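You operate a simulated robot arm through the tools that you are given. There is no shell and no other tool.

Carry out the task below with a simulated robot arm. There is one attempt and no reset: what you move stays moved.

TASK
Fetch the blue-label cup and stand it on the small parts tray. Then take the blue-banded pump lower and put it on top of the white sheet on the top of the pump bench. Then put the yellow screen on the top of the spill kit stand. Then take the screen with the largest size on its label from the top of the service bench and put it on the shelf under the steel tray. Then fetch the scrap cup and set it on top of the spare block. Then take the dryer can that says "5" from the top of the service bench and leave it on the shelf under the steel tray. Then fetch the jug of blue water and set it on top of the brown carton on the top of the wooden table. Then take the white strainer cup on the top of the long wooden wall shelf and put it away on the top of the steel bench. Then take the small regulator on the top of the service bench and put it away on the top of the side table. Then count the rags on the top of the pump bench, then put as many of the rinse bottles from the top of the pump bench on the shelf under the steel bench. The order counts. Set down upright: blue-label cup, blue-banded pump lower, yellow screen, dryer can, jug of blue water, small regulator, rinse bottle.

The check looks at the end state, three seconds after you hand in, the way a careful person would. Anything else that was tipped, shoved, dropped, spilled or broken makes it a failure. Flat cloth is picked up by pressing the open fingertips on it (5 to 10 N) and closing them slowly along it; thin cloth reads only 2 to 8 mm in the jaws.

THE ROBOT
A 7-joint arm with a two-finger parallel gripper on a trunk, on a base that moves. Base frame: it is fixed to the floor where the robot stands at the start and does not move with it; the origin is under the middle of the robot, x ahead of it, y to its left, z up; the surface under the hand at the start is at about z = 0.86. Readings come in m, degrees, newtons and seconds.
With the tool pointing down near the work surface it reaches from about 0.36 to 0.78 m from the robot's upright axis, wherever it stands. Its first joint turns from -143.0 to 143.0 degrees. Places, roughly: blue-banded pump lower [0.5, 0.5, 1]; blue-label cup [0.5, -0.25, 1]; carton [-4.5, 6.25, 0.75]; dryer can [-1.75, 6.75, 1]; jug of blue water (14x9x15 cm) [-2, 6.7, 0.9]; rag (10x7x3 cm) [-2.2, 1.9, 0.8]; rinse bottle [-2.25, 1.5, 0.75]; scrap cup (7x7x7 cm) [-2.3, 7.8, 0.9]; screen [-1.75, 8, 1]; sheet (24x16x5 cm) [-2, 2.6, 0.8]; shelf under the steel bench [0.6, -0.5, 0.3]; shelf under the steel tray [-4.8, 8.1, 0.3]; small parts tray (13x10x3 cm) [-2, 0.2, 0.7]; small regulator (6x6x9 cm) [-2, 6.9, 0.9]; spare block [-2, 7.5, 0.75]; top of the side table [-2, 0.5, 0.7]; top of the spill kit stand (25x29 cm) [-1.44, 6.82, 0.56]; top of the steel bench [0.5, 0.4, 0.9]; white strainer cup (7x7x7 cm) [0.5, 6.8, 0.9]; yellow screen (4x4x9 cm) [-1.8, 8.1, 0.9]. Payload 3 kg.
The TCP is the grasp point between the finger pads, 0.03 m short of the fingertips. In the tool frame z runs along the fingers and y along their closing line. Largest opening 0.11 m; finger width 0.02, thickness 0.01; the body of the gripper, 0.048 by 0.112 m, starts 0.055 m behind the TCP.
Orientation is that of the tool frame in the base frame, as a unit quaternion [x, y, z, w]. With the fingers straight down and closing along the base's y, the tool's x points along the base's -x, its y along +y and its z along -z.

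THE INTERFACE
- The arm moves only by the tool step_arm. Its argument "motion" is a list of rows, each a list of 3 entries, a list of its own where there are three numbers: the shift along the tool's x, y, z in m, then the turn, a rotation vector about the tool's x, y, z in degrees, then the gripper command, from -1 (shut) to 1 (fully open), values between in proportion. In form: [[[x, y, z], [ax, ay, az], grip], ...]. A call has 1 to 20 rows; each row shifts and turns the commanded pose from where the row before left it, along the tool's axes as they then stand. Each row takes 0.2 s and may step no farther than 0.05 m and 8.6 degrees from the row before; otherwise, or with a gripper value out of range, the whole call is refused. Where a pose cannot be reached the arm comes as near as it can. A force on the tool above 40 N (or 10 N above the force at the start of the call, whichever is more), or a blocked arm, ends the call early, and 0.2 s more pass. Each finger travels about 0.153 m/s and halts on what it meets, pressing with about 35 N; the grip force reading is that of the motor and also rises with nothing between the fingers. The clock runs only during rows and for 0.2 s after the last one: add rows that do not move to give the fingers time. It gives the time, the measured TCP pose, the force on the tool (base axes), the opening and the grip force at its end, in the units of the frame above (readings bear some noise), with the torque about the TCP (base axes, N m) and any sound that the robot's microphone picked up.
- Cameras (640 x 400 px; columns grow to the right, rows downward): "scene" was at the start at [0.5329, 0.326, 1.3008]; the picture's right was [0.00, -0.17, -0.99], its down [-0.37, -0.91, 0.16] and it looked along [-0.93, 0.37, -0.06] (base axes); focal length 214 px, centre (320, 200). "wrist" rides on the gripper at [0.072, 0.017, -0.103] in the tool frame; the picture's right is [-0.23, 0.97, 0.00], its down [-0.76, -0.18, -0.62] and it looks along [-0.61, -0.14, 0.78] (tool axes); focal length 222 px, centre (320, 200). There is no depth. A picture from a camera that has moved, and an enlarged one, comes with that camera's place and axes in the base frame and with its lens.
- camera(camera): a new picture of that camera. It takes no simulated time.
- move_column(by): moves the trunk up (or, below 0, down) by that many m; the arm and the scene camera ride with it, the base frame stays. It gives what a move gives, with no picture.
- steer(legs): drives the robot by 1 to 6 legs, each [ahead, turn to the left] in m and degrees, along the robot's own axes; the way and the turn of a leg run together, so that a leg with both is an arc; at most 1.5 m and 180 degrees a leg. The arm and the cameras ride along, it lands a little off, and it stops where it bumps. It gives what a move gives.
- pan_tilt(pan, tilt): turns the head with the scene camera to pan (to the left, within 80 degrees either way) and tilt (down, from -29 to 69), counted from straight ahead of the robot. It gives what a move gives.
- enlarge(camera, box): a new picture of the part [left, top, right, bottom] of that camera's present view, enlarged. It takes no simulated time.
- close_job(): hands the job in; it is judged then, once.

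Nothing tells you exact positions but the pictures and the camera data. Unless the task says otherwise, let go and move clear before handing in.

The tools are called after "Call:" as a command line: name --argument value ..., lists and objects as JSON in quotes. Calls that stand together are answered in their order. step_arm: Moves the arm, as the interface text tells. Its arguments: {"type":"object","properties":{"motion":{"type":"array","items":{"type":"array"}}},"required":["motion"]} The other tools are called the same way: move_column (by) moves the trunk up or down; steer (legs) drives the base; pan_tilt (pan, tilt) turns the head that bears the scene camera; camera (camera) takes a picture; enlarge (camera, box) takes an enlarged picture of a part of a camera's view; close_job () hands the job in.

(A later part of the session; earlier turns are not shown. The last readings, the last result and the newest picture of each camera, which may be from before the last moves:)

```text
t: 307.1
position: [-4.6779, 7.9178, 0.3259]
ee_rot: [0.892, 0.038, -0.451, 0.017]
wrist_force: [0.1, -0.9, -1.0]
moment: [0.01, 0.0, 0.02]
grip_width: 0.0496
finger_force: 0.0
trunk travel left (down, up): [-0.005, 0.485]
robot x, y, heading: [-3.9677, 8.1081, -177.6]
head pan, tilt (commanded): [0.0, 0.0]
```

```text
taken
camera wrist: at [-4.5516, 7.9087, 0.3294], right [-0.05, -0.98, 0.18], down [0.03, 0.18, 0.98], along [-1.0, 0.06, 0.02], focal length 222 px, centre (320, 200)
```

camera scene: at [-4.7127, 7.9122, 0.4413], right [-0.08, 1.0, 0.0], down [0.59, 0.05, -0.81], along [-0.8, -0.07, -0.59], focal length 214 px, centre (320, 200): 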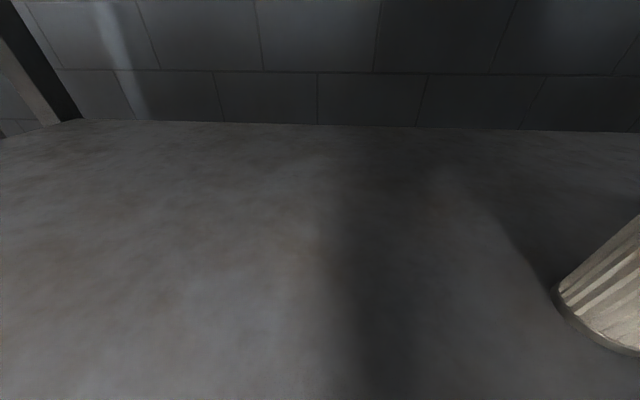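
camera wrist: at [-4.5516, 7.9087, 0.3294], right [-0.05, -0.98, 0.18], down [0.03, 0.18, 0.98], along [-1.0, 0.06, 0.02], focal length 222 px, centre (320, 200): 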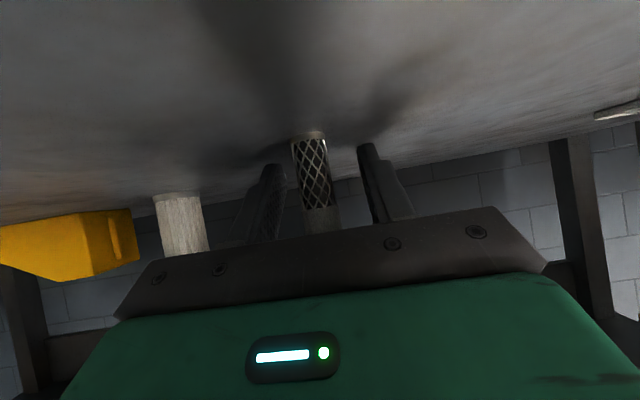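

The screen stands by itself. I withdraw horizontally with the arm first, then reverse the robot.

Call:
step_arm --motion '[[[0, 0, 0], [0, 0, 0], 0.1], [[0.0138, 0.0, -0.0187], [0, 0, 0], 0.1], [[0.0138, 0.0, -0.0187], [0, 0, 0], 0.1], [[0.0138, 0.0, -0.0187], [0, 0, 0], 0.1], [[0.0138, 0.0, -0.0187], [0, 0, 0], 0.1], [[0, 0, 0], [0, 0, 0], 0.1]]'

Call:
camera --camera "wrist"

Call:
camera --camera "scene"

```text
t: 308.5
position: [-4.5882, 7.9213, 0.3253]
ee_rot: [0.892, 0.037, -0.451, 0.016]
wrist_force: [-3.7, 0.2, 5.3]
moment: [-0.22, 0.2, -0.16]
grip_width: 0.0607
finger_force: 0.1
trunk travel left (down, up): [-0.005, 0.485]
robot x, y, heading: [-3.9698, 8.1082, -177.6]
head pan, tilt (commanded): [0.0, 0.0]
```

```text
taken
camera wrist: at [-4.4611, 7.9139, 0.3286], right [-0.05, -0.98, 0.18], down [0.03, 0.18, 0.98], along [-1.0, 0.06, 0.02], focal length 222 px, centre (320, 200)
```

wrist: 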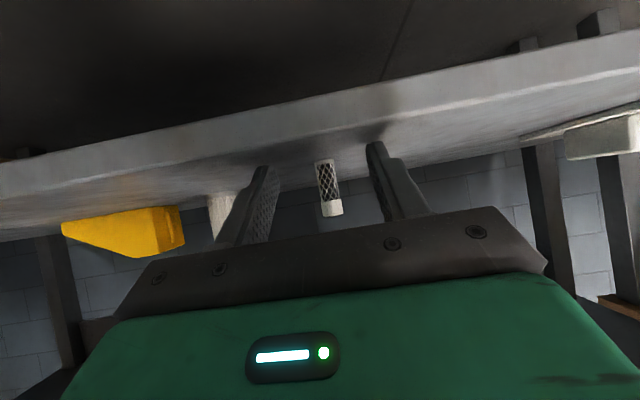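

```text
taken
camera scene: at [-4.622, 7.918, 0.4405], right [-0.08, 1.0, 0.0], down [0.59, 0.05, -0.8], along [-0.8, -0.06, -0.59], focal length 214 px, centre (320, 200)
```

scene: 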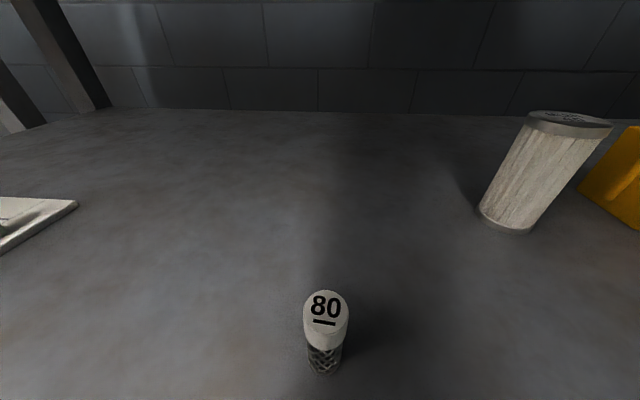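

The 80 screen stands on the shelf at (-4.675, 7.92). I lift the hand slightly, reverse clear of the unit, and raise the trunk.

Call:
step_arm --motion '[[[-0.016, 0, -0.0118], [0, 0, 0], 0.1], [[0, 0, 0], [0, 0, 0], 0.1]]'

Call:
steer --legs '[[-0.4, 0]]'

Call:
camera --camera "scene"

```text
t: 309.1
position: [-4.589, 7.9218, 0.3447]
ee_rot: [0.892, 0.037, -0.45, 0.016]
wrist_force: [0.7, 0.0, 0.2]
moment: [0.0, -0.02, -0.03]
grip_width: 0.0607
finger_force: 0.0
trunk travel left (down, up): [-0.005, 0.485]
robot x, y, heading: [-3.9663, 8.1084, -177.7]
head pan, tilt (commanded): [0.0, 0.0]
```

```text
t: 311.6
position: [-4.1793, 7.9377, 0.3457]
ee_rot: [0.892, 0.038, -0.449, 0.017]
wrist_force: [0.6, -0.3, 0.0]
moment: [0.0, 0.02, 0.02]
grip_width: 0.0604
finger_force: 0.0
trunk travel left (down, up): [-0.005, 0.485]
robot x, y, heading: [-3.5617, 8.1262, -177.8]
head pan, tilt (commanded): [0.0, 0.0]
```

```text
taken
camera scene: at [-4.2122, 7.9337, 0.4589], right [-0.08, 1.0, 0.0], down [0.59, 0.05, -0.8], along [-0.8, -0.06, -0.59], focal length 214 px, centre (320, 200)
```

scene: 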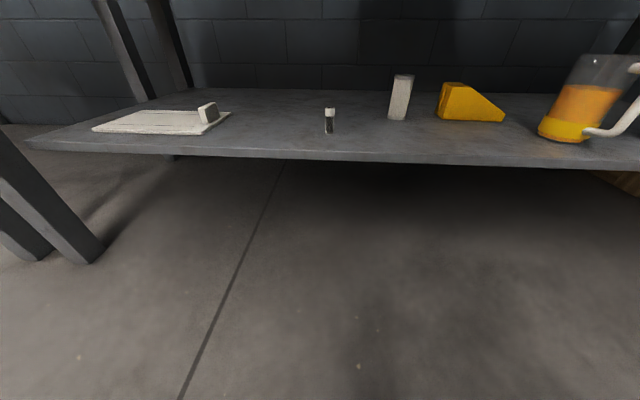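

Step 5: the red scrap cup at about (-2.27, 7.82), reachable from the bench's back (-x) side where I am now. I straighten the hand, raise the trunk, and turn around toward the bench.

Call:
move_column --by 0.4

Call:
step_arm --motion '[[[0, 0, 0], [0, 8, 0], 0.1], [[-0.02, 0, -0.02], [0, 8, 0], 0.1], [[-0.02, 0, -0.02], [0, 8, 0], 0.1], [[-0.02, 0, -0.03], [0, 8, 0], 0.1], [[0, -0.02, -0.04], [0, 8, 0], 0.1], [[0, -0.03, -0.04], [0, 8, 0], 0.1], [[0, -0.03, -0.04], [0, 6, 0], 0.1], [[0, -0.03, -0.04], [0, 0, 0], 0.1], [[0, -0.03, -0.04], [0, 0, 0], 0.1], [[0, -0.03, -0.04], [0, 0, 0], 0.6]]'

Call:
steer --legs '[[0, 60], [0, 60], [0, 60]]'

Call:
pan_tilt --pan 0 --tilt -29

Call:
camera --camera "scene"

```text
t: 315.4
position: [-4.1783, 7.9382, 0.7454]
ee_rot: [0.893, 0.037, -0.449, 0.016]
wrist_force: [-0.1, -1.3, 0.5]
moment: [-0.01, 0.02, 0.0]
grip_width: 0.0604
finger_force: 0.1
trunk travel left (down, up): [-0.405, 0.085]
robot x, y, heading: [-3.5601, 8.1256, -177.5]
head pan, tilt (commanded): [0.0, 0.0]
```

```text
t: 317.6
position: [-4.1703, 8.1101, 1.0771]
ee_rot: [0.999, 0.041, 0.003, -0.003]
wrist_force: [-0.6, -0.6, 0.2]
moment: [0.05, 0.03, 0.02]
grip_width: 0.088
finger_force: 0.0
trunk travel left (down, up): [-0.405, 0.085]
robot x, y, heading: [-3.5599, 8.1248, -177.5]
head pan, tilt (commanded): [0.0, 0.0]
```

```text
t: 323.1
position: [-3.2995, 7.5696, 1.0779]
ee_rot: [0.512, 0.859, -0.001, -0.004]
wrist_force: [1.0, 0.5, 0.7]
moment: [-0.06, 0.09, 0.02]
grip_width: 0.0878
finger_force: 0.0
trunk travel left (down, up): [-0.405, 0.085]
robot x, y, heading: [-3.6436, 8.0902, -62.4]
head pan, tilt (commanded): [0.0, 0.0]
stopped in leg 2: the robot was blocked; the commanded pose is now the measured one
```

```text
t: 324.0
position: [-3.3029, 7.5684, 1.0772]
ee_rot: [0.514, 0.858, -0.001, -0.004]
wrist_force: [0.7, 0.7, -0.4]
moment: [0.01, -0.02, 0.02]
grip_width: 0.0879
finger_force: 0.1
trunk travel left (down, up): [-0.405, 0.085]
robot x, y, heading: [-3.6423, 8.0872, -62.3]
head pan, tilt (commanded): [0.0, -28.6]
```

```text
taken
camera scene: at [-3.2307, 7.4352, 1.1413], right [-0.88, -0.47, 0.0], down [-0.42, 0.78, -0.47], along [0.22, -0.42, -0.88], focal length 214 px, centre (320, 200)
```

scene: 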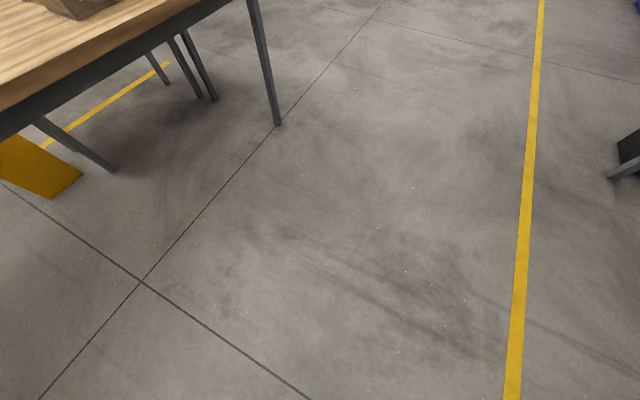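

Call:
steer --legs '[[0, 62]]'

Call:
camera --camera "scene"

```text
t: 327.2
position: [-3.0254, 8.1595, 1.0773]
ee_rot: [-0.014, 1.0, -0.003, -0.003]
wrist_force: [0.1, 0.1, 0.7]
moment: [0.01, 0.01, -0.03]
grip_width: 0.0881
finger_force: 0.1
trunk travel left (down, up): [-0.405, 0.085]
robot x, y, heading: [-3.645, 8.0334, 0.4]
head pan, tilt (commanded): [0.0, -28.6]
```

```text
taken
camera scene: at [-2.8745, 8.1627, 1.1414], right [0.03, -1.0, 0.0], down [-0.88, -0.02, -0.47], along [0.47, 0.01, -0.88], focal length 214 px, centre (320, 200)
```

scene: 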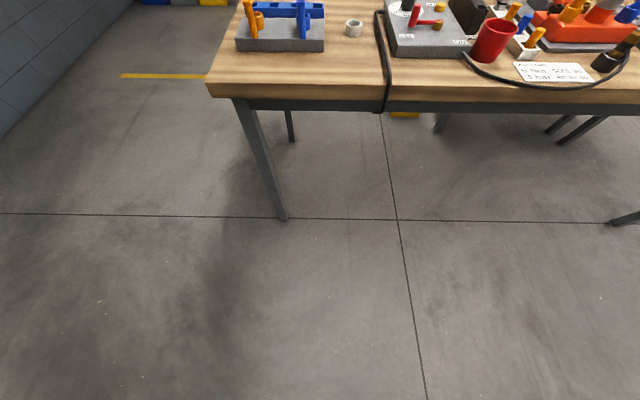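

I see the red cup near the bench's back edge with a hose running past it. I pull the hand in, raise the trunk a bit, and drive up at y≈7.85.

Call:
step_arm --motion '[[[0.04, -0.028, 0], [0, 0, 0], 1], [[0.04, -0.028, 0], [0, 0, 0], 1], [[0.04, -0.028, 0], [0, 0, 0], 1], [[0.04, -0.028, 0], [0, 0, 0], 1], [[0, 0, 0], [0, 0, 0], 1]]'

Call:
move_column --by 0.08

Call:
steer --legs '[[0, -13], [0.85, 0], [0, 13]]'

Call:
camera --camera "scene"

Call:
camera --camera "wrist"

```text
t: 328.4
position: [-3.1795, 8.0439, 1.0783]
ee_rot: [-0.012, 1.0, -0.004, -0.002]
wrist_force: [-0.3, -0.1, -1.0]
moment: [0.04, -0.05, 0.02]
grip_width: 0.1101
finger_force: 0.1
trunk travel left (down, up): [-0.405, 0.085]
robot x, y, heading: [-3.6403, 8.0324, 0.6]
head pan, tilt (commanded): [0.0, -28.6]
```

```text
t: 329.6
position: [-3.1803, 8.0445, 1.1579]
ee_rot: [-0.014, 1.0, -0.003, -0.003]
wrist_force: [-0.1, -0.3, 0.9]
moment: [-0.02, 0.01, -0.02]
grip_width: 0.1097
finger_force: 0.1
trunk travel left (down, up): [-0.485, 0.005]
robot x, y, heading: [-3.6443, 8.0338, 0.7]
head pan, tilt (commanded): [0.0, -28.6]
```

```text
t: 335.9
position: [-2.33, 7.8576, 1.1592]
ee_rot: [-0.013, 1.0, -0.003, -0.003]
wrist_force: [0.8, -0.7, 0.3]
moment: [-0.02, 0.06, 0.0]
grip_width: 0.1097
finger_force: 0.0
trunk travel left (down, up): [-0.485, 0.005]
robot x, y, heading: [-2.7925, 7.8408, 0.7]
head pan, tilt (commanded): [0.0, -28.6]
```

```text
taken
camera scene: at [-2.1797, 7.8606, 1.2225], right [0.02, -1.0, 0.0], down [-0.88, -0.02, -0.47], along [0.47, 0.01, -0.88], focal length 214 px, centre (320, 200)
```

scene: 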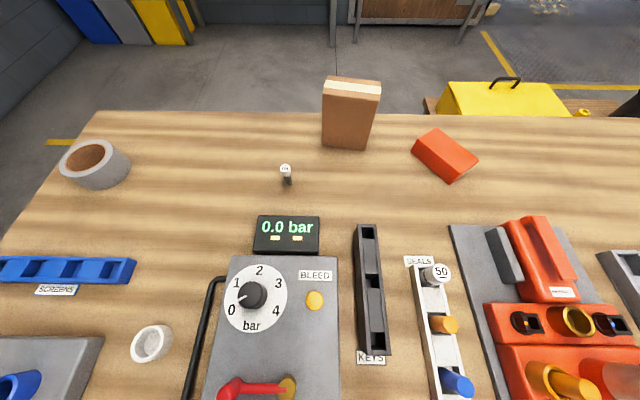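

```text
taken
camera wrist: at [-2.4017, 7.8717, 1.2615], right [0.2, 0.98, -0.01], down [0.77, -0.16, 0.62], along [0.61, -0.13, -0.79], focal length 222 px, centre (320, 200)
```

wrist: 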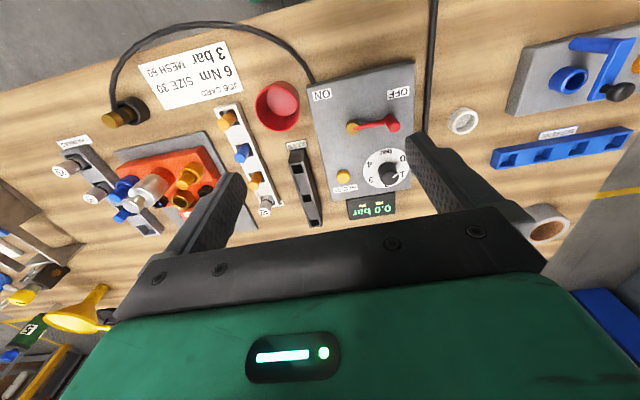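

The blue rack is the (empty) SCREENS rack; the red scrap cup stands at about (-2.325, 7.794) between the SEALS rack and the panel. I centre over it and yaw the hand so the fingers close along x, clear of the racks.

Call:
step_arm --motion '[[[-0.0016, -0.032, 0], [0, 0, 0], 1], [[-0.0016, -0.032, 0], [0, 0, 0], 1], [[0, 0, 0], [0, 0, -8.2], 1], [[0, 0, 0], [0, 0, -8.2], 1], [[0, 0, 0], [0, 0, -8.2], 1], [[0, 0, 0], [0, 0, -8.2], 1], [[0, 0, 0], [0, 0, -8.2], 1], [[0, 0, 0], [0, 0, -8.2], 1], [[0, 0, 0], [0, 0, -8.2], 1], [[0, 0, 0], [0, 0, -8.2], 1], [[0, 0, 0], [0, 0, -8.2], 1], [[0, 0, 0], [0, 0, -8.2], 1], [[0, 0, 0], [0, 0, -8.2], 1], [[0, 0, 0], [0, 0, 0], 1]]'

Call:
pan_tilt --pan 0 --tilt 25

Call:
camera --camera "scene"

Call:
camera --camera "wrist"

```text
t: 338.9
position: [-2.3249, 7.7944, 1.1592]
ee_rot: [0.717, -0.697, 0.0, 0.004]
wrist_force: [0.2, 0.1, 0.1]
moment: [-0.01, 0.0, 0.03]
grip_width: 0.11
finger_force: 0.0
trunk travel left (down, up): [-0.485, 0.005]
robot x, y, heading: [-2.7928, 7.8398, 0.6]
head pan, tilt (commanded): [0.0, -28.6]
```

```text
t: 340.1
position: [-2.3259, 7.7943, 1.1589]
ee_rot: [0.717, -0.697, 0.0, 0.003]
wrist_force: [-0.3, -1.5, 0.5]
moment: [-0.03, -0.01, 0.02]
grip_width: 0.1099
finger_force: 0.1
trunk travel left (down, up): [-0.485, 0.005]
robot x, y, heading: [-2.7925, 7.8424, 0.5]
head pan, tilt (commanded): [0.0, 25.0]
```

```text
taken
camera scene: at [-2.3277, 7.8631, 1.1989], right [1.0, 0.03, -0.01], down [0.03, -0.9, 0.43], along [0.01, -0.43, -0.9], focal length 214 px, centre (320, 200)
```

scene: 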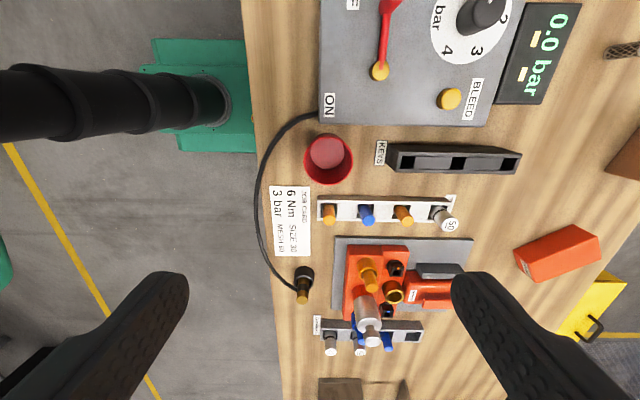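

```text
taken
camera wrist: at [-2.3396, 7.7201, 1.2624], right [-0.98, 0.2, 0.0], down [0.16, 0.77, 0.62], along [0.12, 0.61, -0.79], focal length 222 px, centre (320, 200)
```

wrist: 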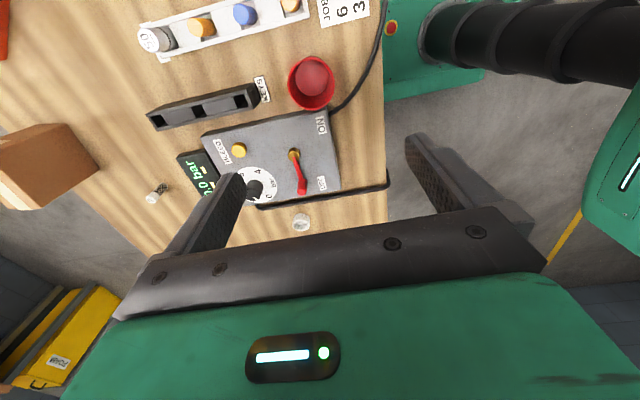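

I'll enlarge both views to fix the cup's centre and height precisely.

Call:
enlarge --camera "scene" --box '[280, 110, 380, 200]'

Call:
enlarge --camera "wrist" --box '[260, 30, 360, 130]'

```text
4.44 times, centred on (330, 155) of scene
camera zoom: at [-2.3277, 7.8631, 1.1989], right [1.0, 0.03, -0.01], down [0.03, -0.9, 0.43], along [0.01, -0.43, -0.9], focal length 953 px, centre (276, 400)
```

zoom: 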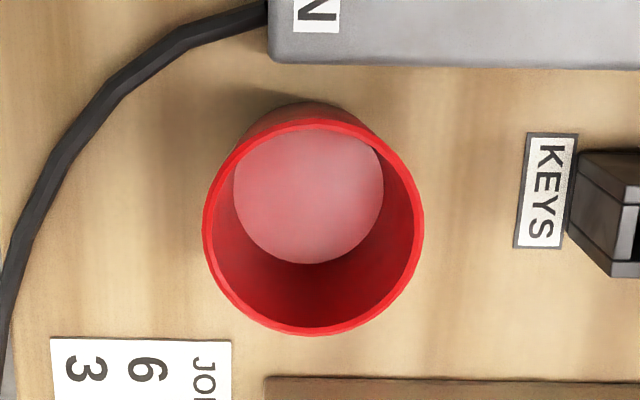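

```text
4.00 times, centred on (310, 80) of wrist
camera zoom: at [-2.3396, 7.7201, 1.2624], right [-0.98, 0.2, 0.0], down [0.16, 0.77, 0.62], along [0.12, 0.61, -0.79], focal length 888 px, centre (360, 680)
```

zoom: 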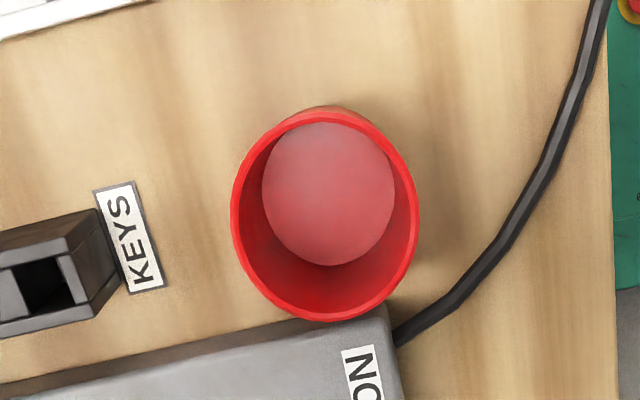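

Cup rim centre is (-2.315, 7.784, 0.907), diameter ~69 mm, on the table at z≈0.853. I align, descend with the hand fully open and check before closing.

Call:
step_arm --motion '[[[0.0103, -0.0107, 0.03], [0, 0, 0], 1], [[0, 0, 0.045], [0, 0, 0], 1], [[0, 0, 0.045], [0, 0, 0], 1], [[0, 0, 0.045], [0, 0, 0], 1], [[0, 0, 0.035], [0, 0, 0], 1], [[0, 0, 0], [0, 0, 0], 1]]'

Call:
camera --camera "scene"

Call:
camera --camera "wrist"

```text
t: 341.5
position: [-2.3191, 7.7792, 0.9591]
ee_rot: [0.717, -0.697, 0.0, 0.004]
wrist_force: [-0.1, 0.1, -1.0]
moment: [0.01, 0.02, 0.0]
grip_width: 0.11
finger_force: 0.0
trunk travel left (down, up): [-0.485, 0.005]
robot x, y, heading: [-2.7931, 7.8416, 0.8]
head pan, tilt (commanded): [0.0, 25.0]
```

```text
taken
camera scene: at [-2.3211, 7.8496, 0.9992], right [1.0, 0.03, -0.01], down [0.03, -0.9, 0.43], along [0.01, -0.43, -0.9], focal length 214 px, centre (320, 200)
```

scene: 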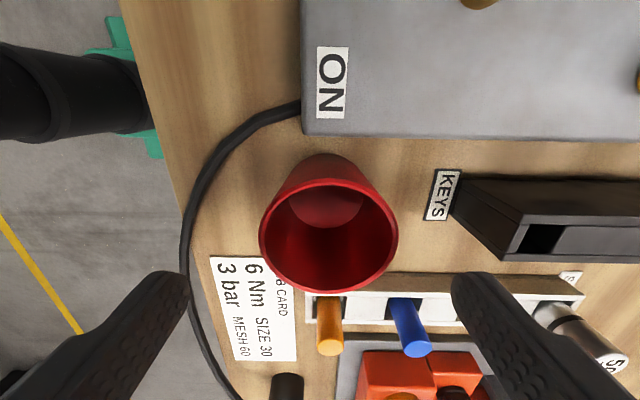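

```text
taken
camera wrist: at [-2.3329, 7.7067, 1.0628], right [-0.98, 0.2, 0.01], down [0.16, 0.77, 0.62], along [0.12, 0.61, -0.79], focal length 222 px, centre (320, 200)
```

wrist: 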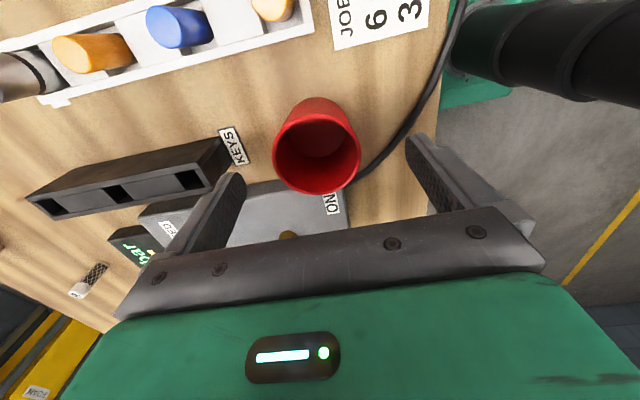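

Call:
step_arm --motion '[[[-0.006, -0.003, 0.02], [0, 0, 0], 1], [[0, 0, 0.025], [0, 0, 0], 1], [[0, 0, 0.018], [0, 0, 0], 1], [[0, 0, 0], [0, 0, 0], 1], [[0, 0, 0], [0, 0, 0], 0.6], [[0, 0, 0], [0, 0, 0], 0.4], [[0, 0, 0], [0, 0, 0], 0.3], [[0, 0, 0], [0, 0, 0], 0.2], [[0, 0, 0], [0, 0, 0], 0.1], [[0, 0, 0], [0, 0, 0], -0.5], [[0, 0, 0], [0, 0, 0], -1]]'

Call:
camera --camera "scene"

Call:
camera --camera "wrist"

```text
t: 343.9
position: [-2.3163, 7.7879, 0.8973]
ee_rot: [0.717, -0.697, -0.001, 0.004]
wrist_force: [0.5, 0.3, -0.4]
moment: [-0.02, -0.02, 0.02]
grip_width: 0.0673
finger_force: 34.7
trunk travel left (down, up): [-0.485, 0.005]
robot x, y, heading: [-2.7877, 7.8416, 0.6]
head pan, tilt (commanded): [0.0, 25.0]
```

```text
taken
camera scene: at [-2.3173, 7.8574, 0.9368], right [1.0, 0.03, -0.01], down [0.03, -0.9, 0.43], along [0.01, -0.43, -0.9], focal length 214 px, centre (320, 200)
```

scene: 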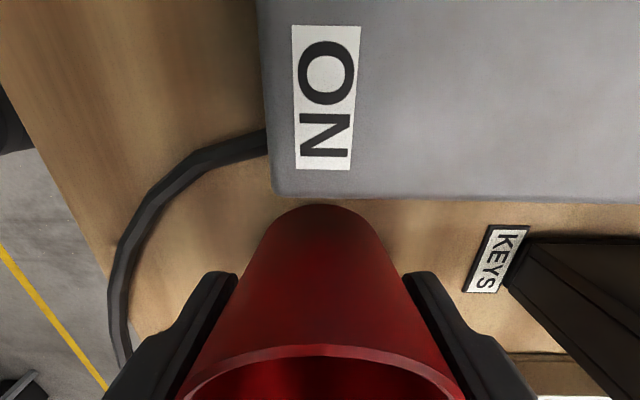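

```text
taken
camera wrist: at [-2.3292, 7.7145, 1.0004], right [-0.98, 0.2, 0.01], down [0.16, 0.77, 0.62], along [0.12, 0.61, -0.79], focal length 222 px, centre (320, 200)
```

wrist: 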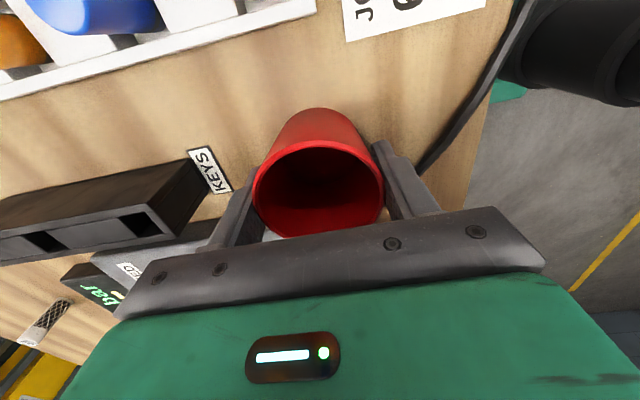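

Gripped at 67 mm. I lift the cup well clear, reverse, and drive around the bench's +y end to the front side where the spare block is.

Call:
step_arm --motion '[[[0, 0, -0.02], [0, 0, 0], -1], [[0, 0, -0.04], [0, 0, 0], -1], [[0, 0, -0.045], [0, 0, 0], -1], [[0, 0, -0.045], [0, 0, 0], -1], [[0, 0, -0.045], [0, 0, 0], -1], [[0, 0, -0.045], [0, 0, 0], -1], [[0, 0, 0], [0, 0, 0], -1]]'

Call:
steer --legs '[[-0.5, 0], [0, 45], [0, 45]]'

Call:
camera --camera "wrist"

```text
t: 345.5
position: [-2.3125, 7.7889, 1.1357]
ee_rot: [0.717, -0.697, -0.002, 0.004]
wrist_force: [-0.2, -0.7, -1.6]
moment: [0.0, -0.03, 0.04]
grip_width: 0.0671
finger_force: 35.3
trunk travel left (down, up): [-0.485, 0.005]
robot x, y, heading: [-2.7927, 7.8406, 0.6]
head pan, tilt (commanded): [0.0, 25.0]
```

```text
t: 353.1
position: [-3.27, 8.3135, 1.1369]
ee_rot: [0.999, 0.033, 0.002, 0.004]
wrist_force: [0.3, -0.6, -1.0]
moment: [0.03, 0.0, -0.02]
grip_width: 0.0669
finger_force: 35.0
trunk travel left (down, up): [-0.485, 0.005]
robot x, y, heading: [-3.2384, 7.8363, 91.0]
head pan, tilt (commanded): [0.0, 25.0]
stopped in leg 3: the robot was blocked; the commanded pose is now the measured one
```

```text
taken
camera wrist: at [-3.1973, 8.3014, 1.2397], right [-0.16, -0.99, 0.01], down [-0.78, 0.13, 0.62], along [-0.61, 0.1, -0.79], focal length 222 px, centre (320, 200)
```

wrist: 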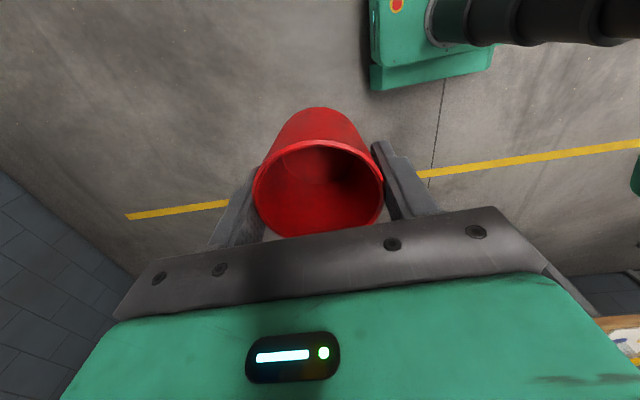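

Call:
steer --legs '[[1.33, 0], [0, -45], [0, -45]]'

Call:
steer --legs '[[1.3, 0], [1.3, 0]]'

```text
t: 364.4
position: [-2.8191, 9.1858, 1.1371]
ee_rot: [0.748, -0.664, -0.002, 0.005]
wrist_force: [-0.5, 0.2, -1.4]
moment: [-0.01, 0.02, -0.01]
grip_width: 0.0671
finger_force: 35.0
trunk travel left (down, up): [-0.485, 0.005]
robot x, y, heading: [-3.3002, 9.1963, 5.3]
head pan, tilt (commanded): [0.0, 25.0]
stopped in leg 3: the robot was blocked; the commanded pose is now the measured one
```

```text
t: 377.1
position: [-0.2287, 9.4366, 1.1374]
ee_rot: [0.747, -0.664, -0.001, 0.005]
wrist_force: [0.8, 0.2, -2.4]
moment: [0.01, 0.06, -0.02]
grip_width: 0.0671
finger_force: 34.9
trunk travel left (down, up): [-0.485, 0.005]
robot x, y, heading: [-0.7075, 9.4412, 5.3]
head pan, tilt (commanded): [0.0, 25.0]
```

Call:
steer --legs '[[0, -48], [0, -47]]'

Call:
steer --legs '[[1.45, 0]]'

```text
t: 382.4
position: [-0.7865, 8.9723, 1.1371]
ee_rot: [0.013, 1.0, 0.003, -0.002]
wrist_force: [-1.1, 0.0, -2.9]
moment: [0.0, -0.01, -0.01]
grip_width: 0.0669
finger_force: 34.4
trunk travel left (down, up): [-0.485, 0.005]
robot x, y, heading: [-0.6441, 9.4454, -91.0]
head pan, tilt (commanded): [0.0, 25.0]
stopped in leg 2: the robot was blocked; the commanded pose is now the measured one
```

```text
t: 389.6
position: [-0.7771, 7.5032, 1.1376]
ee_rot: [-0.003, 1.0, 0.002, -0.002]
wrist_force: [0.2, -0.1, -2.1]
moment: [-0.01, 0.0, -0.02]
grip_width: 0.067
finger_force: 34.6
trunk travel left (down, up): [-0.485, 0.005]
robot x, y, heading: [-0.651, 7.9802, -89.2]
head pan, tilt (commanded): [0.0, 25.0]
```

Call:
steer --legs '[[0.2, 0], [0, -45], [0, -45]]'

Call:
pan_tilt --pan -50 --tilt 0

Call:
camera --camera "scene"

Call:
camera --camera "wrist"

```text
t: 395.4
position: [-1.1352, 7.9063, 1.1405]
ee_rot: [0.699, 0.715, 0.003, -0.003]
wrist_force: [-0.7, 0.2, -2.4]
moment: [0.0, 0.0, -0.02]
grip_width: 0.0671
finger_force: 35.2
trunk travel left (down, up): [-0.485, 0.005]
robot x, y, heading: [-0.6489, 7.7259, 180.2]
head pan, tilt (commanded): [0.0, 25.0]
stopped in leg 3: the robot was blocked; the commanded pose is now the measured one
```

```text
t: 396.6
position: [-1.1345, 7.9063, 1.1407]
ee_rot: [0.698, 0.716, 0.004, -0.001]
wrist_force: [-0.5, -0.3, -2.1]
moment: [-0.01, -0.02, 0.0]
grip_width: 0.0672
finger_force: 34.7
trunk travel left (down, up): [-0.485, 0.005]
robot x, y, heading: [-0.6545, 7.7264, 179.8]
head pan, tilt (commanded): [-50.0, 0.0]
```

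```text
taken
camera scene: at [-1.2016, 7.7934, 1.2139], right [-0.65, -0.02, 0.76], down [-0.02, 1.0, 0.01], along [-0.76, -0.01, -0.65], focal length 214 px, centre (320, 200)
```

scene: 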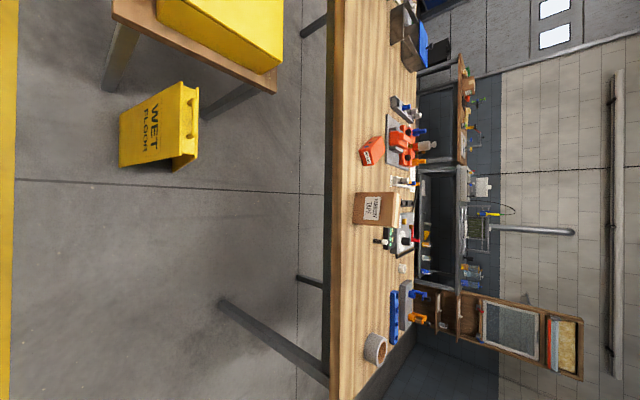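

```text
taken
camera wrist: at [-1.1197, 7.9769, 1.2441], right [0.98, -0.2, 0.0], down [-0.16, -0.77, 0.62], along [-0.12, -0.6, -0.79], focal length 222 px, centre (320, 200)
```

wrist: 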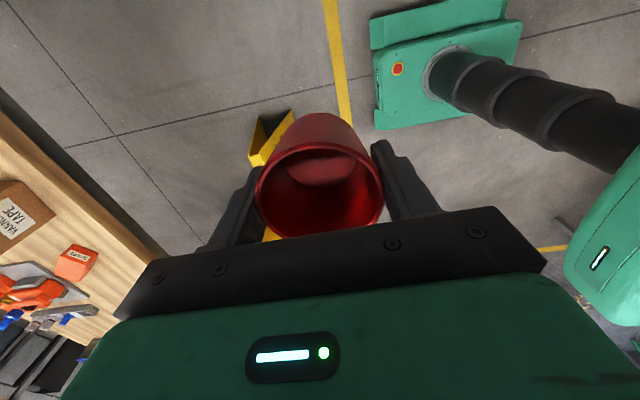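

The WET FLOOR sign stands around (-1.5, 7.5), so I keep the base at y≥7.9: I angle right, drive up to about (-1.29, 7.96), and straighten.

Call:
steer --legs '[[0, -20], [0.68, 0], [0, 20]]'

Call:
pan_tilt --pan 0 --tilt 0

Call:
camera --camera "scene"

Call:
camera --camera "wrist"

```text
t: 402.5
position: [-1.7843, 8.1096, 1.1396]
ee_rot: [0.686, 0.727, 0.004, -0.001]
wrist_force: [1.2, -0.1, -3.1]
moment: [0.01, 0.02, -0.01]
grip_width: 0.0671
finger_force: 34.7
trunk travel left (down, up): [-0.485, 0.005]
robot x, y, heading: [-1.2977, 7.9593, -178.6]
head pan, tilt (commanded): [-50.0, 0.0]
```

```text
t: 403.7
position: [-1.7835, 8.1093, 1.1411]
ee_rot: [0.687, 0.727, 0.004, -0.001]
wrist_force: [-0.5, -0.4, -2.5]
moment: [-0.01, 0.0, -0.02]
grip_width: 0.0674
finger_force: 35.0
trunk travel left (down, up): [-0.485, 0.005]
robot x, y, heading: [-1.2932, 7.9585, -178.3]
head pan, tilt (commanded): [0.0, 0.0]
```

```text
taken
camera scene: at [-1.7787, 7.9995, 1.1824], right [-1.0, -0.06, 0.0], down [-0.06, 1.0, 0.01], along [0.0, 0.01, -1.0], focal length 214 px, centre (320, 200)
```

scene: 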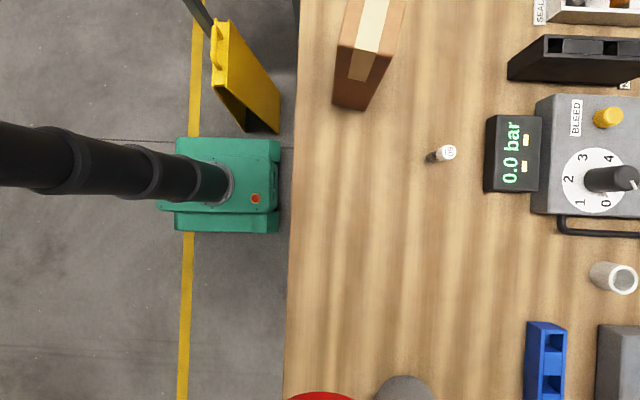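

```text
taken
camera wrist: at [-1.7717, 8.1815, 1.2444], right [0.99, -0.17, 0.0], down [-0.14, -0.78, 0.62], along [-0.1, -0.61, -0.79], focal length 222 px, centre (320, 200)
```

wrist: 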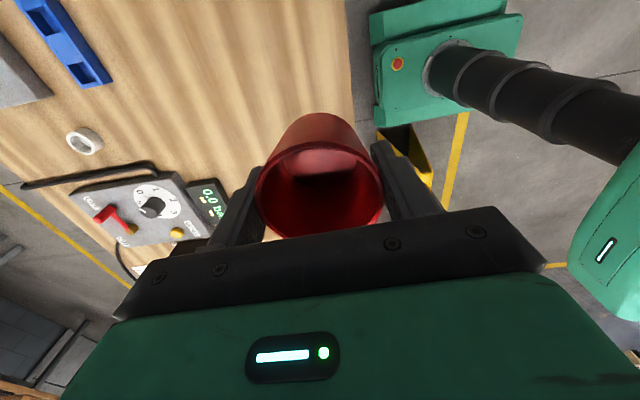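

I carry the cup over toward the spare block (the tape box in between is lower than the cup's base), then look down.

Call:
step_arm --motion '[[[-0.043, -0.0047, -0.006], [0, 0, 0], -1], [[-0.043, -0.0047, -0.006], [0, 0, 0], -1], [[-0.043, -0.0047, -0.006], [0, 0, 0], -1], [[-0.043, -0.0047, -0.006], [0, 0, 0], -1], [[-0.043, -0.0047, -0.006], [0, 0, 0], -1], [[-0.043, -0.0047, -0.006], [0, 0, 0], -1], [[-0.043, -0.0047, 0], [0, 0, 0], -1], [[0, 0, 0], [0, 0, 0], -1]]'

Call:
camera --camera "scene"

Call:
camera --camera "wrist"

```text
t: 405.5
position: [-1.8005, 7.8049, 1.1718]
ee_rot: [0.686, 0.727, 0.005, -0.001]
wrist_force: [0.0, 0.4, -2.1]
moment: [0.04, 0.04, -0.02]
grip_width: 0.067
finger_force: 35.0
trunk travel left (down, up): [-0.485, 0.005]
robot x, y, heading: [-1.2979, 7.9573, -178.3]
head pan, tilt (commanded): [0.0, 0.0]
```

```text
taken
camera scene: at [-1.7948, 7.6954, 1.2121], right [-1.0, -0.06, 0.0], down [-0.06, 1.0, 0.01], along [0.0, 0.01, -1.0], focal length 214 px, centre (320, 200)
```

scene: 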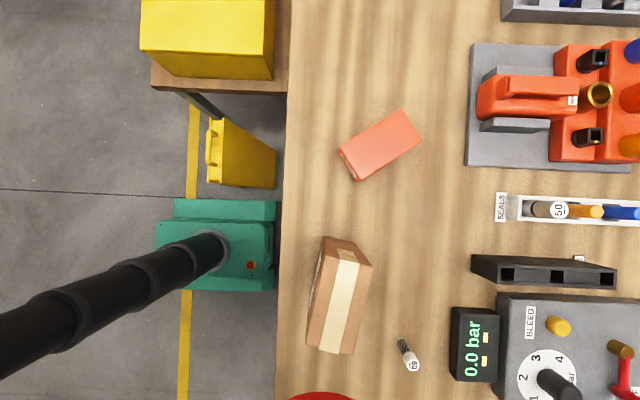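

```text
taken
camera wrist: at [-1.7879, 7.8773, 1.2743], right [0.99, -0.17, 0.0], down [-0.14, -0.78, 0.62], along [-0.1, -0.61, -0.79], focal length 222 px, centre (320, 200)
```

wrist: 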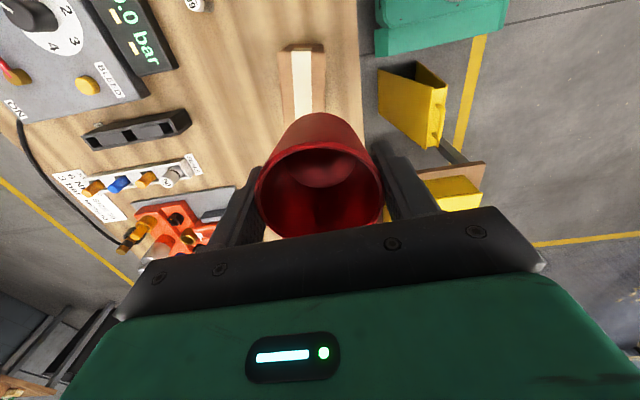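

The spare block's top centre is about (-1.876, 7.614), roughly 11×5 cm. I move the cup above it and view at an angle to gauge its height.

Call:
step_arm --motion '[[[-0.0371, -0.0172, 0], [0, 0, 0], -1], [[-0.0371, -0.0172, 0], [0, 0, 0], -1], [[-0.0371, -0.0172, 0], [0, 0, 0], -1], [[-0.0371, -0.0172, 0], [0, 0, 0], -1], [[-0.0371, -0.0172, 0], [0, 0, 0], -1], [[0, 0, 0.04], [0, 0, 0], -1], [[0, 0, 0.04], [0, 0, 0], -1], [[0, 0, 0], [0, 0, 0], -1]]'

Call:
camera --camera "wrist"

Call:
pan_tilt --pan 0 --tilt 40

Call:
camera --camera "scene"

```text
t: 407.3
position: [-1.8756, 7.619, 1.0906]
ee_rot: [0.686, 0.727, 0.004, -0.001]
wrist_force: [-0.5, 0.4, -2.5]
moment: [0.05, -0.02, 0.02]
grip_width: 0.0672
finger_force: 35.0
trunk travel left (down, up): [-0.485, 0.005]
robot x, y, heading: [-1.296, 7.9645, -178.5]
head pan, tilt (commanded): [0.0, 0.0]
```

```text
taken
camera wrist: at [-1.8637, 7.6897, 1.1929], right [0.99, -0.17, 0.0], down [-0.14, -0.78, 0.62], along [-0.1, -0.61, -0.79], focal length 222 px, centre (320, 200)
```

wrist: 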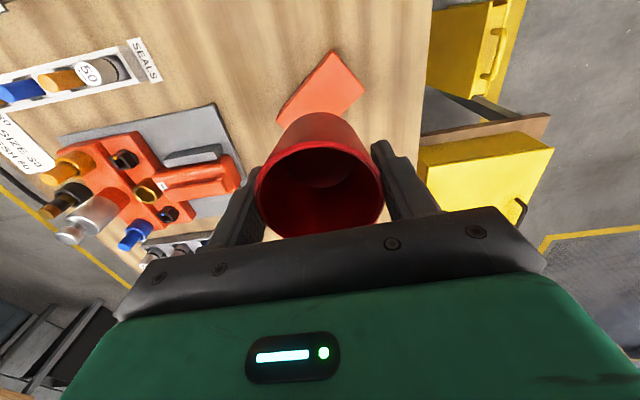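

```text
t: 408.4
position: [-1.8758, 7.6177, 1.0893]
ee_rot: [0.686, 0.727, 0.003, -0.001]
wrist_force: [0.5, 0.2, -2.1]
moment: [0.03, 0.02, 0.0]
grip_width: 0.0673
finger_force: 35.3
trunk travel left (down, up): [-0.485, 0.005]
robot x, y, heading: [-1.2963, 7.9607, -178.3]
head pan, tilt (commanded): [0.0, 40.0]
```

```text
taken
camera scene: at [-1.874, 7.5714, 1.1367], right [-1.0, -0.06, 0.0], down [-0.05, 0.76, 0.65], along [-0.03, 0.65, -0.76], focal length 214 px, centre (320, 200)
```

scene: 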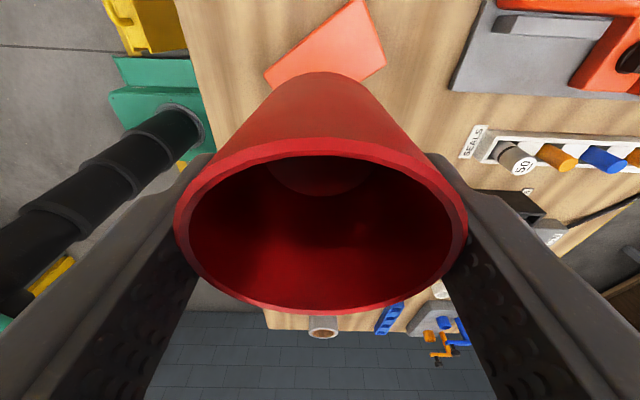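

Block top is z≈0.91 with centre (-1.875, 7.616); the cup is centred over it within a few millimetres. I lower it and creep to contact.

Call:
step_arm --motion '[[[-0.002, 0.001, 0.04], [0, 0, 0], -1], [[0, 0, 0.04], [0, 0, 0], -1], [[0, 0, 0.03], [0, 0, 0], -1], [[0, 0, 0.01], [0, 0, 0], -1], [[0, 0, 0], [0, 0, 0], -1]]'

Call:
camera --camera "wrist"

Call:
camera --camera "scene"

```text
t: 409.6
position: [-1.874, 7.6183, 0.9727]
ee_rot: [0.687, 0.727, 0.003, -0.001]
wrist_force: [0.5, -0.4, -2.1]
moment: [-0.03, 0.02, 0.02]
grip_width: 0.0671
finger_force: 35.1
trunk travel left (down, up): [-0.485, 0.005]
robot x, y, heading: [-1.3012, 7.9587, -178.6]
head pan, tilt (commanded): [0.0, 40.0]
```

```text
taken
camera wrist: at [-1.8621, 7.6893, 1.0759], right [0.99, -0.17, 0.0], down [-0.14, -0.78, 0.62], along [-0.1, -0.61, -0.79], focal length 222 px, centre (320, 200)
```

wrist: 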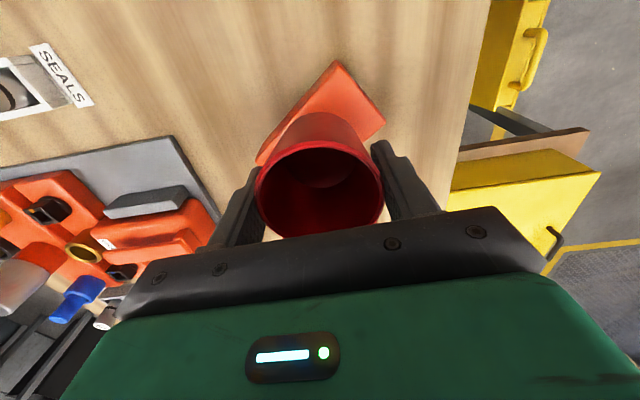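

```text
taken
camera scene: at [-1.8726, 7.5709, 1.0193], right [-1.0, -0.06, 0.0], down [-0.05, 0.76, 0.65], along [-0.03, 0.65, -0.76], focal length 214 px, centre (320, 200)
```

scene: 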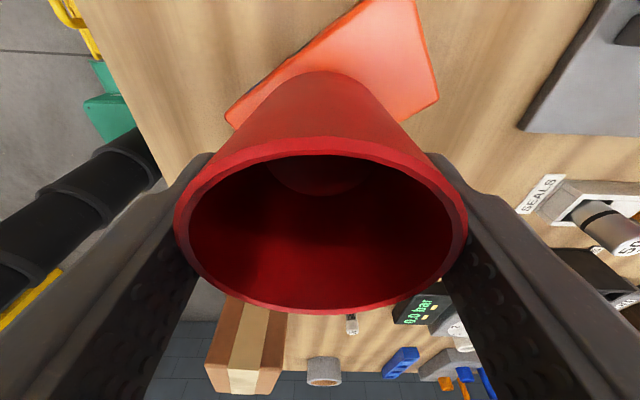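

Call:
step_arm --motion '[[[0, 0, 0.005], [0, 0, 0], -1], [[0, 0, 0.004], [0, 0, 0], -1], [[0, 0, 0.003], [0, 0, 0], -1]]'

Call:
step_arm --motion '[[[0, 0, 0.003], [0, 0, 0], -1], [[0, 0, 0.003], [0, 0, 0], -1]]'

```text
t: 410.4
position: [-1.8734, 7.6187, 0.9614]
ee_rot: [0.686, 0.727, 0.005, -0.001]
wrist_force: [0.6, -0.3, -2.1]
moment: [0.04, -0.01, 0.0]
grip_width: 0.067
finger_force: 35.3
trunk travel left (down, up): [-0.485, 0.005]
robot x, y, heading: [-1.299, 7.9603, -178.6]
head pan, tilt (commanded): [0.0, 40.0]
```

```text
t: 411.0
position: [-1.8733, 7.6168, 0.9554]
ee_rot: [0.686, 0.727, 0.004, -0.001]
wrist_force: [0.6, 0.5, -2.8]
moment: [0.01, -0.03, -0.02]
grip_width: 0.0674
finger_force: 35.1
trunk travel left (down, up): [-0.485, 0.005]
robot x, y, heading: [-1.2955, 7.9584, -178.3]
head pan, tilt (commanded): [0.0, 40.0]
```

Call:
step_arm --motion '[[[0, 0, 0.002], [0, 0, 0], -1], [[0, 0, 0.002], [0, 0, 0], -1]]'

Call:
step_arm --motion '[[[0, 0, 0.002], [0, 0, 0], -1], [[0, 0, 0.001], [0, 0, 0], -1]]'

```text
t: 411.6
position: [-1.8728, 7.6162, 0.9506]
ee_rot: [0.687, 0.727, 0.004, -0.001]
wrist_force: [0.5, -0.1, -2.0]
moment: [-0.01, -0.02, -0.03]
grip_width: 0.0669
finger_force: 34.8
trunk travel left (down, up): [-0.485, 0.005]
robot x, y, heading: [-1.2964, 7.9615, -178.5]
head pan, tilt (commanded): [0.0, 40.0]
```

```text
t: 412.2
position: [-1.8733, 7.6167, 0.9452]
ee_rot: [0.687, 0.727, 0.003, -0.002]
wrist_force: [-1.2, 0.4, -1.2]
moment: [0.02, -0.02, 0.0]
grip_width: 0.067
finger_force: 34.9
trunk travel left (down, up): [-0.485, 0.005]
robot x, y, heading: [-1.2972, 7.9588, -178.3]
head pan, tilt (commanded): [0.0, 40.0]
```

Call:
step_arm --motion '[[[0, 0, 0.002], [0, 0, 0], -1]]'

Call:
step_arm --motion '[[[0, 0, 0.002], [0, 0, 0], -1]]'

Call:
camera --camera "wrist"

```text
t: 412.6
position: [-1.8728, 7.6175, 0.9446]
ee_rot: [0.687, 0.727, 0.004, -0.002]
wrist_force: [-0.4, 0.0, -3.1]
moment: [0.0, 0.02, 0.03]
grip_width: 0.0669
finger_force: 35.2
trunk travel left (down, up): [-0.485, 0.005]
robot x, y, heading: [-1.2952, 7.9616, -178.4]
head pan, tilt (commanded): [0.0, 40.0]
```

```text
t: 413.0
position: [-1.8725, 7.6161, 0.9439]
ee_rot: [0.687, 0.727, 0.004, -0.001]
wrist_force: [0.5, -0.7, -2.3]
moment: [-0.01, -0.03, 0.03]
grip_width: 0.0673
finger_force: 34.9
trunk travel left (down, up): [-0.485, 0.005]
robot x, y, heading: [-1.2969, 7.9621, -178.4]
head pan, tilt (commanded): [0.0, 40.0]
```

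```text
taken
camera wrist: at [-1.8604, 7.6879, 1.047], right [0.99, -0.17, 0.0], down [-0.14, -0.78, 0.62], along [-0.1, -0.61, -0.79], focal length 222 px, centre (320, 200)
```

wrist: 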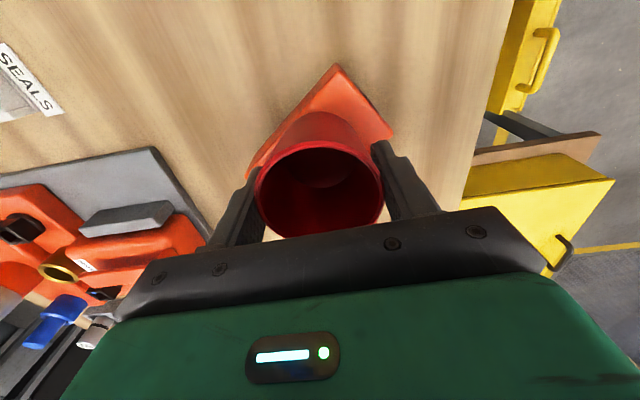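

No contact yet; I continue creeping.

Call:
step_arm --motion '[[[0, 0, 0.002], [0, 0, 0], -1], [[0, 0, 0.002], [0, 0, 0], -1]]'

Call:
step_arm --motion '[[[0, 0, 0.002], [0, 0, 0], -1], [[0, 0, 0.002], [0, 0, 0], -1]]'

Call:
step_arm --motion '[[[0, 0, 0.002], [0, 0, 0], -1], [[0, 0, 0.002], [0, 0, 0], -1]]'

```text
t: 413.6
position: [-1.8728, 7.6175, 0.9423]
ee_rot: [0.687, 0.727, 0.003, -0.001]
wrist_force: [-1.2, 0.4, 10.1]
moment: [0.34, 0.01, 0.08]
grip_width: 0.0668
finger_force: 35.4
trunk travel left (down, up): [-0.485, 0.005]
robot x, y, heading: [-1.2993, 7.9601, -178.1]
head pan, tilt (commanded): [0.0, 40.0]
```

```text
t: 414.2
position: [-1.8729, 7.6165, 0.9379]
ee_rot: [0.686, 0.727, 0.002, -0.002]
wrist_force: [-5.3, -9.2, 30.4]
moment: [0.33, 0.03, 0.06]
grip_width: 0.0676
finger_force: 35.0
trunk travel left (down, up): [-0.485, 0.005]
robot x, y, heading: [-1.2977, 7.9607, -178.1]
head pan, tilt (commanded): [0.0, 40.0]
```

```text
t: 414.8
position: [-1.8737, 7.6175, 0.9333]
ee_rot: [0.686, 0.727, 0.002, -0.001]
wrist_force: [-5.9, -3.2, 39.2]
moment: [0.06, 0.2, 0.05]
grip_width: 0.0669
finger_force: 34.8
trunk travel left (down, up): [-0.485, 0.005]
robot x, y, heading: [-1.2955, 7.9622, -178.2]
head pan, tilt (commanded): [0.0, 40.0]
```

Contact is firm; the cup is seated. I ease off until the force is near zero, then release.

Call:
step_arm --motion '[[[0, 0, -0.003], [0, 0, 0], -1], [[0, 0, 0], [0, 0, 0], -1]]'

Call:
camera --camera "wrist"

Call:
camera --camera "scene"

```text
t: 415.4
position: [-1.8721, 7.6185, 0.9343]
ee_rot: [0.686, 0.727, 0.005, -0.001]
wrist_force: [-2.5, 0.9, 8.3]
moment: [-0.09, 0.4, -0.05]
grip_width: 0.0668
finger_force: 34.7
trunk travel left (down, up): [-0.485, 0.005]
robot x, y, heading: [-1.2991, 7.9633, -178.2]
head pan, tilt (commanded): [0.0, 40.0]
```

```text
taken
camera wrist: at [-1.8602, 7.6893, 1.0378], right [0.99, -0.17, 0.0], down [-0.14, -0.78, 0.62], along [-0.1, -0.61, -0.79], focal length 222 px, centre (320, 200)
```

wrist: 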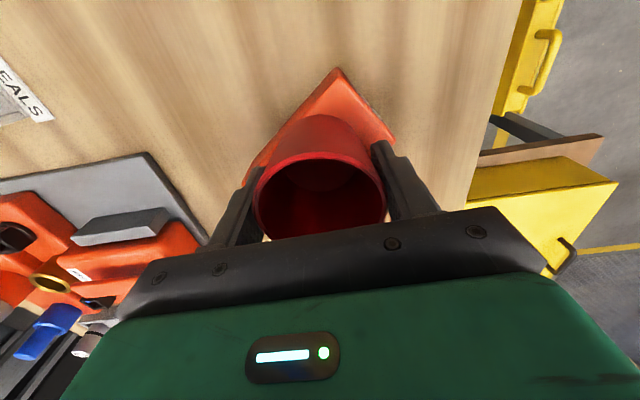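

```text
taken
camera scene: at [-1.8707, 7.571, 0.981], right [-1.0, -0.06, -0.01], down [-0.05, 0.76, 0.65], along [-0.03, 0.65, -0.76], focal length 214 px, centre (320, 200)
```

scene: 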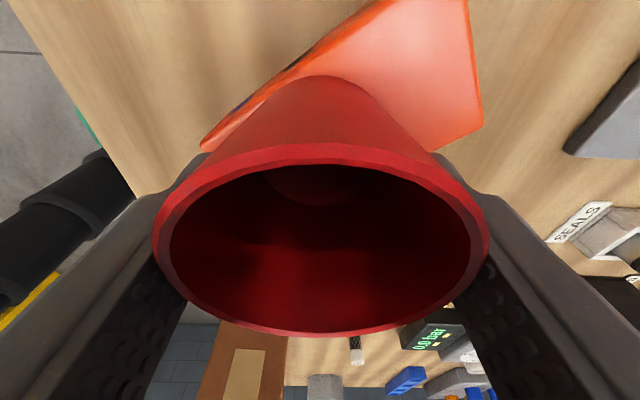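

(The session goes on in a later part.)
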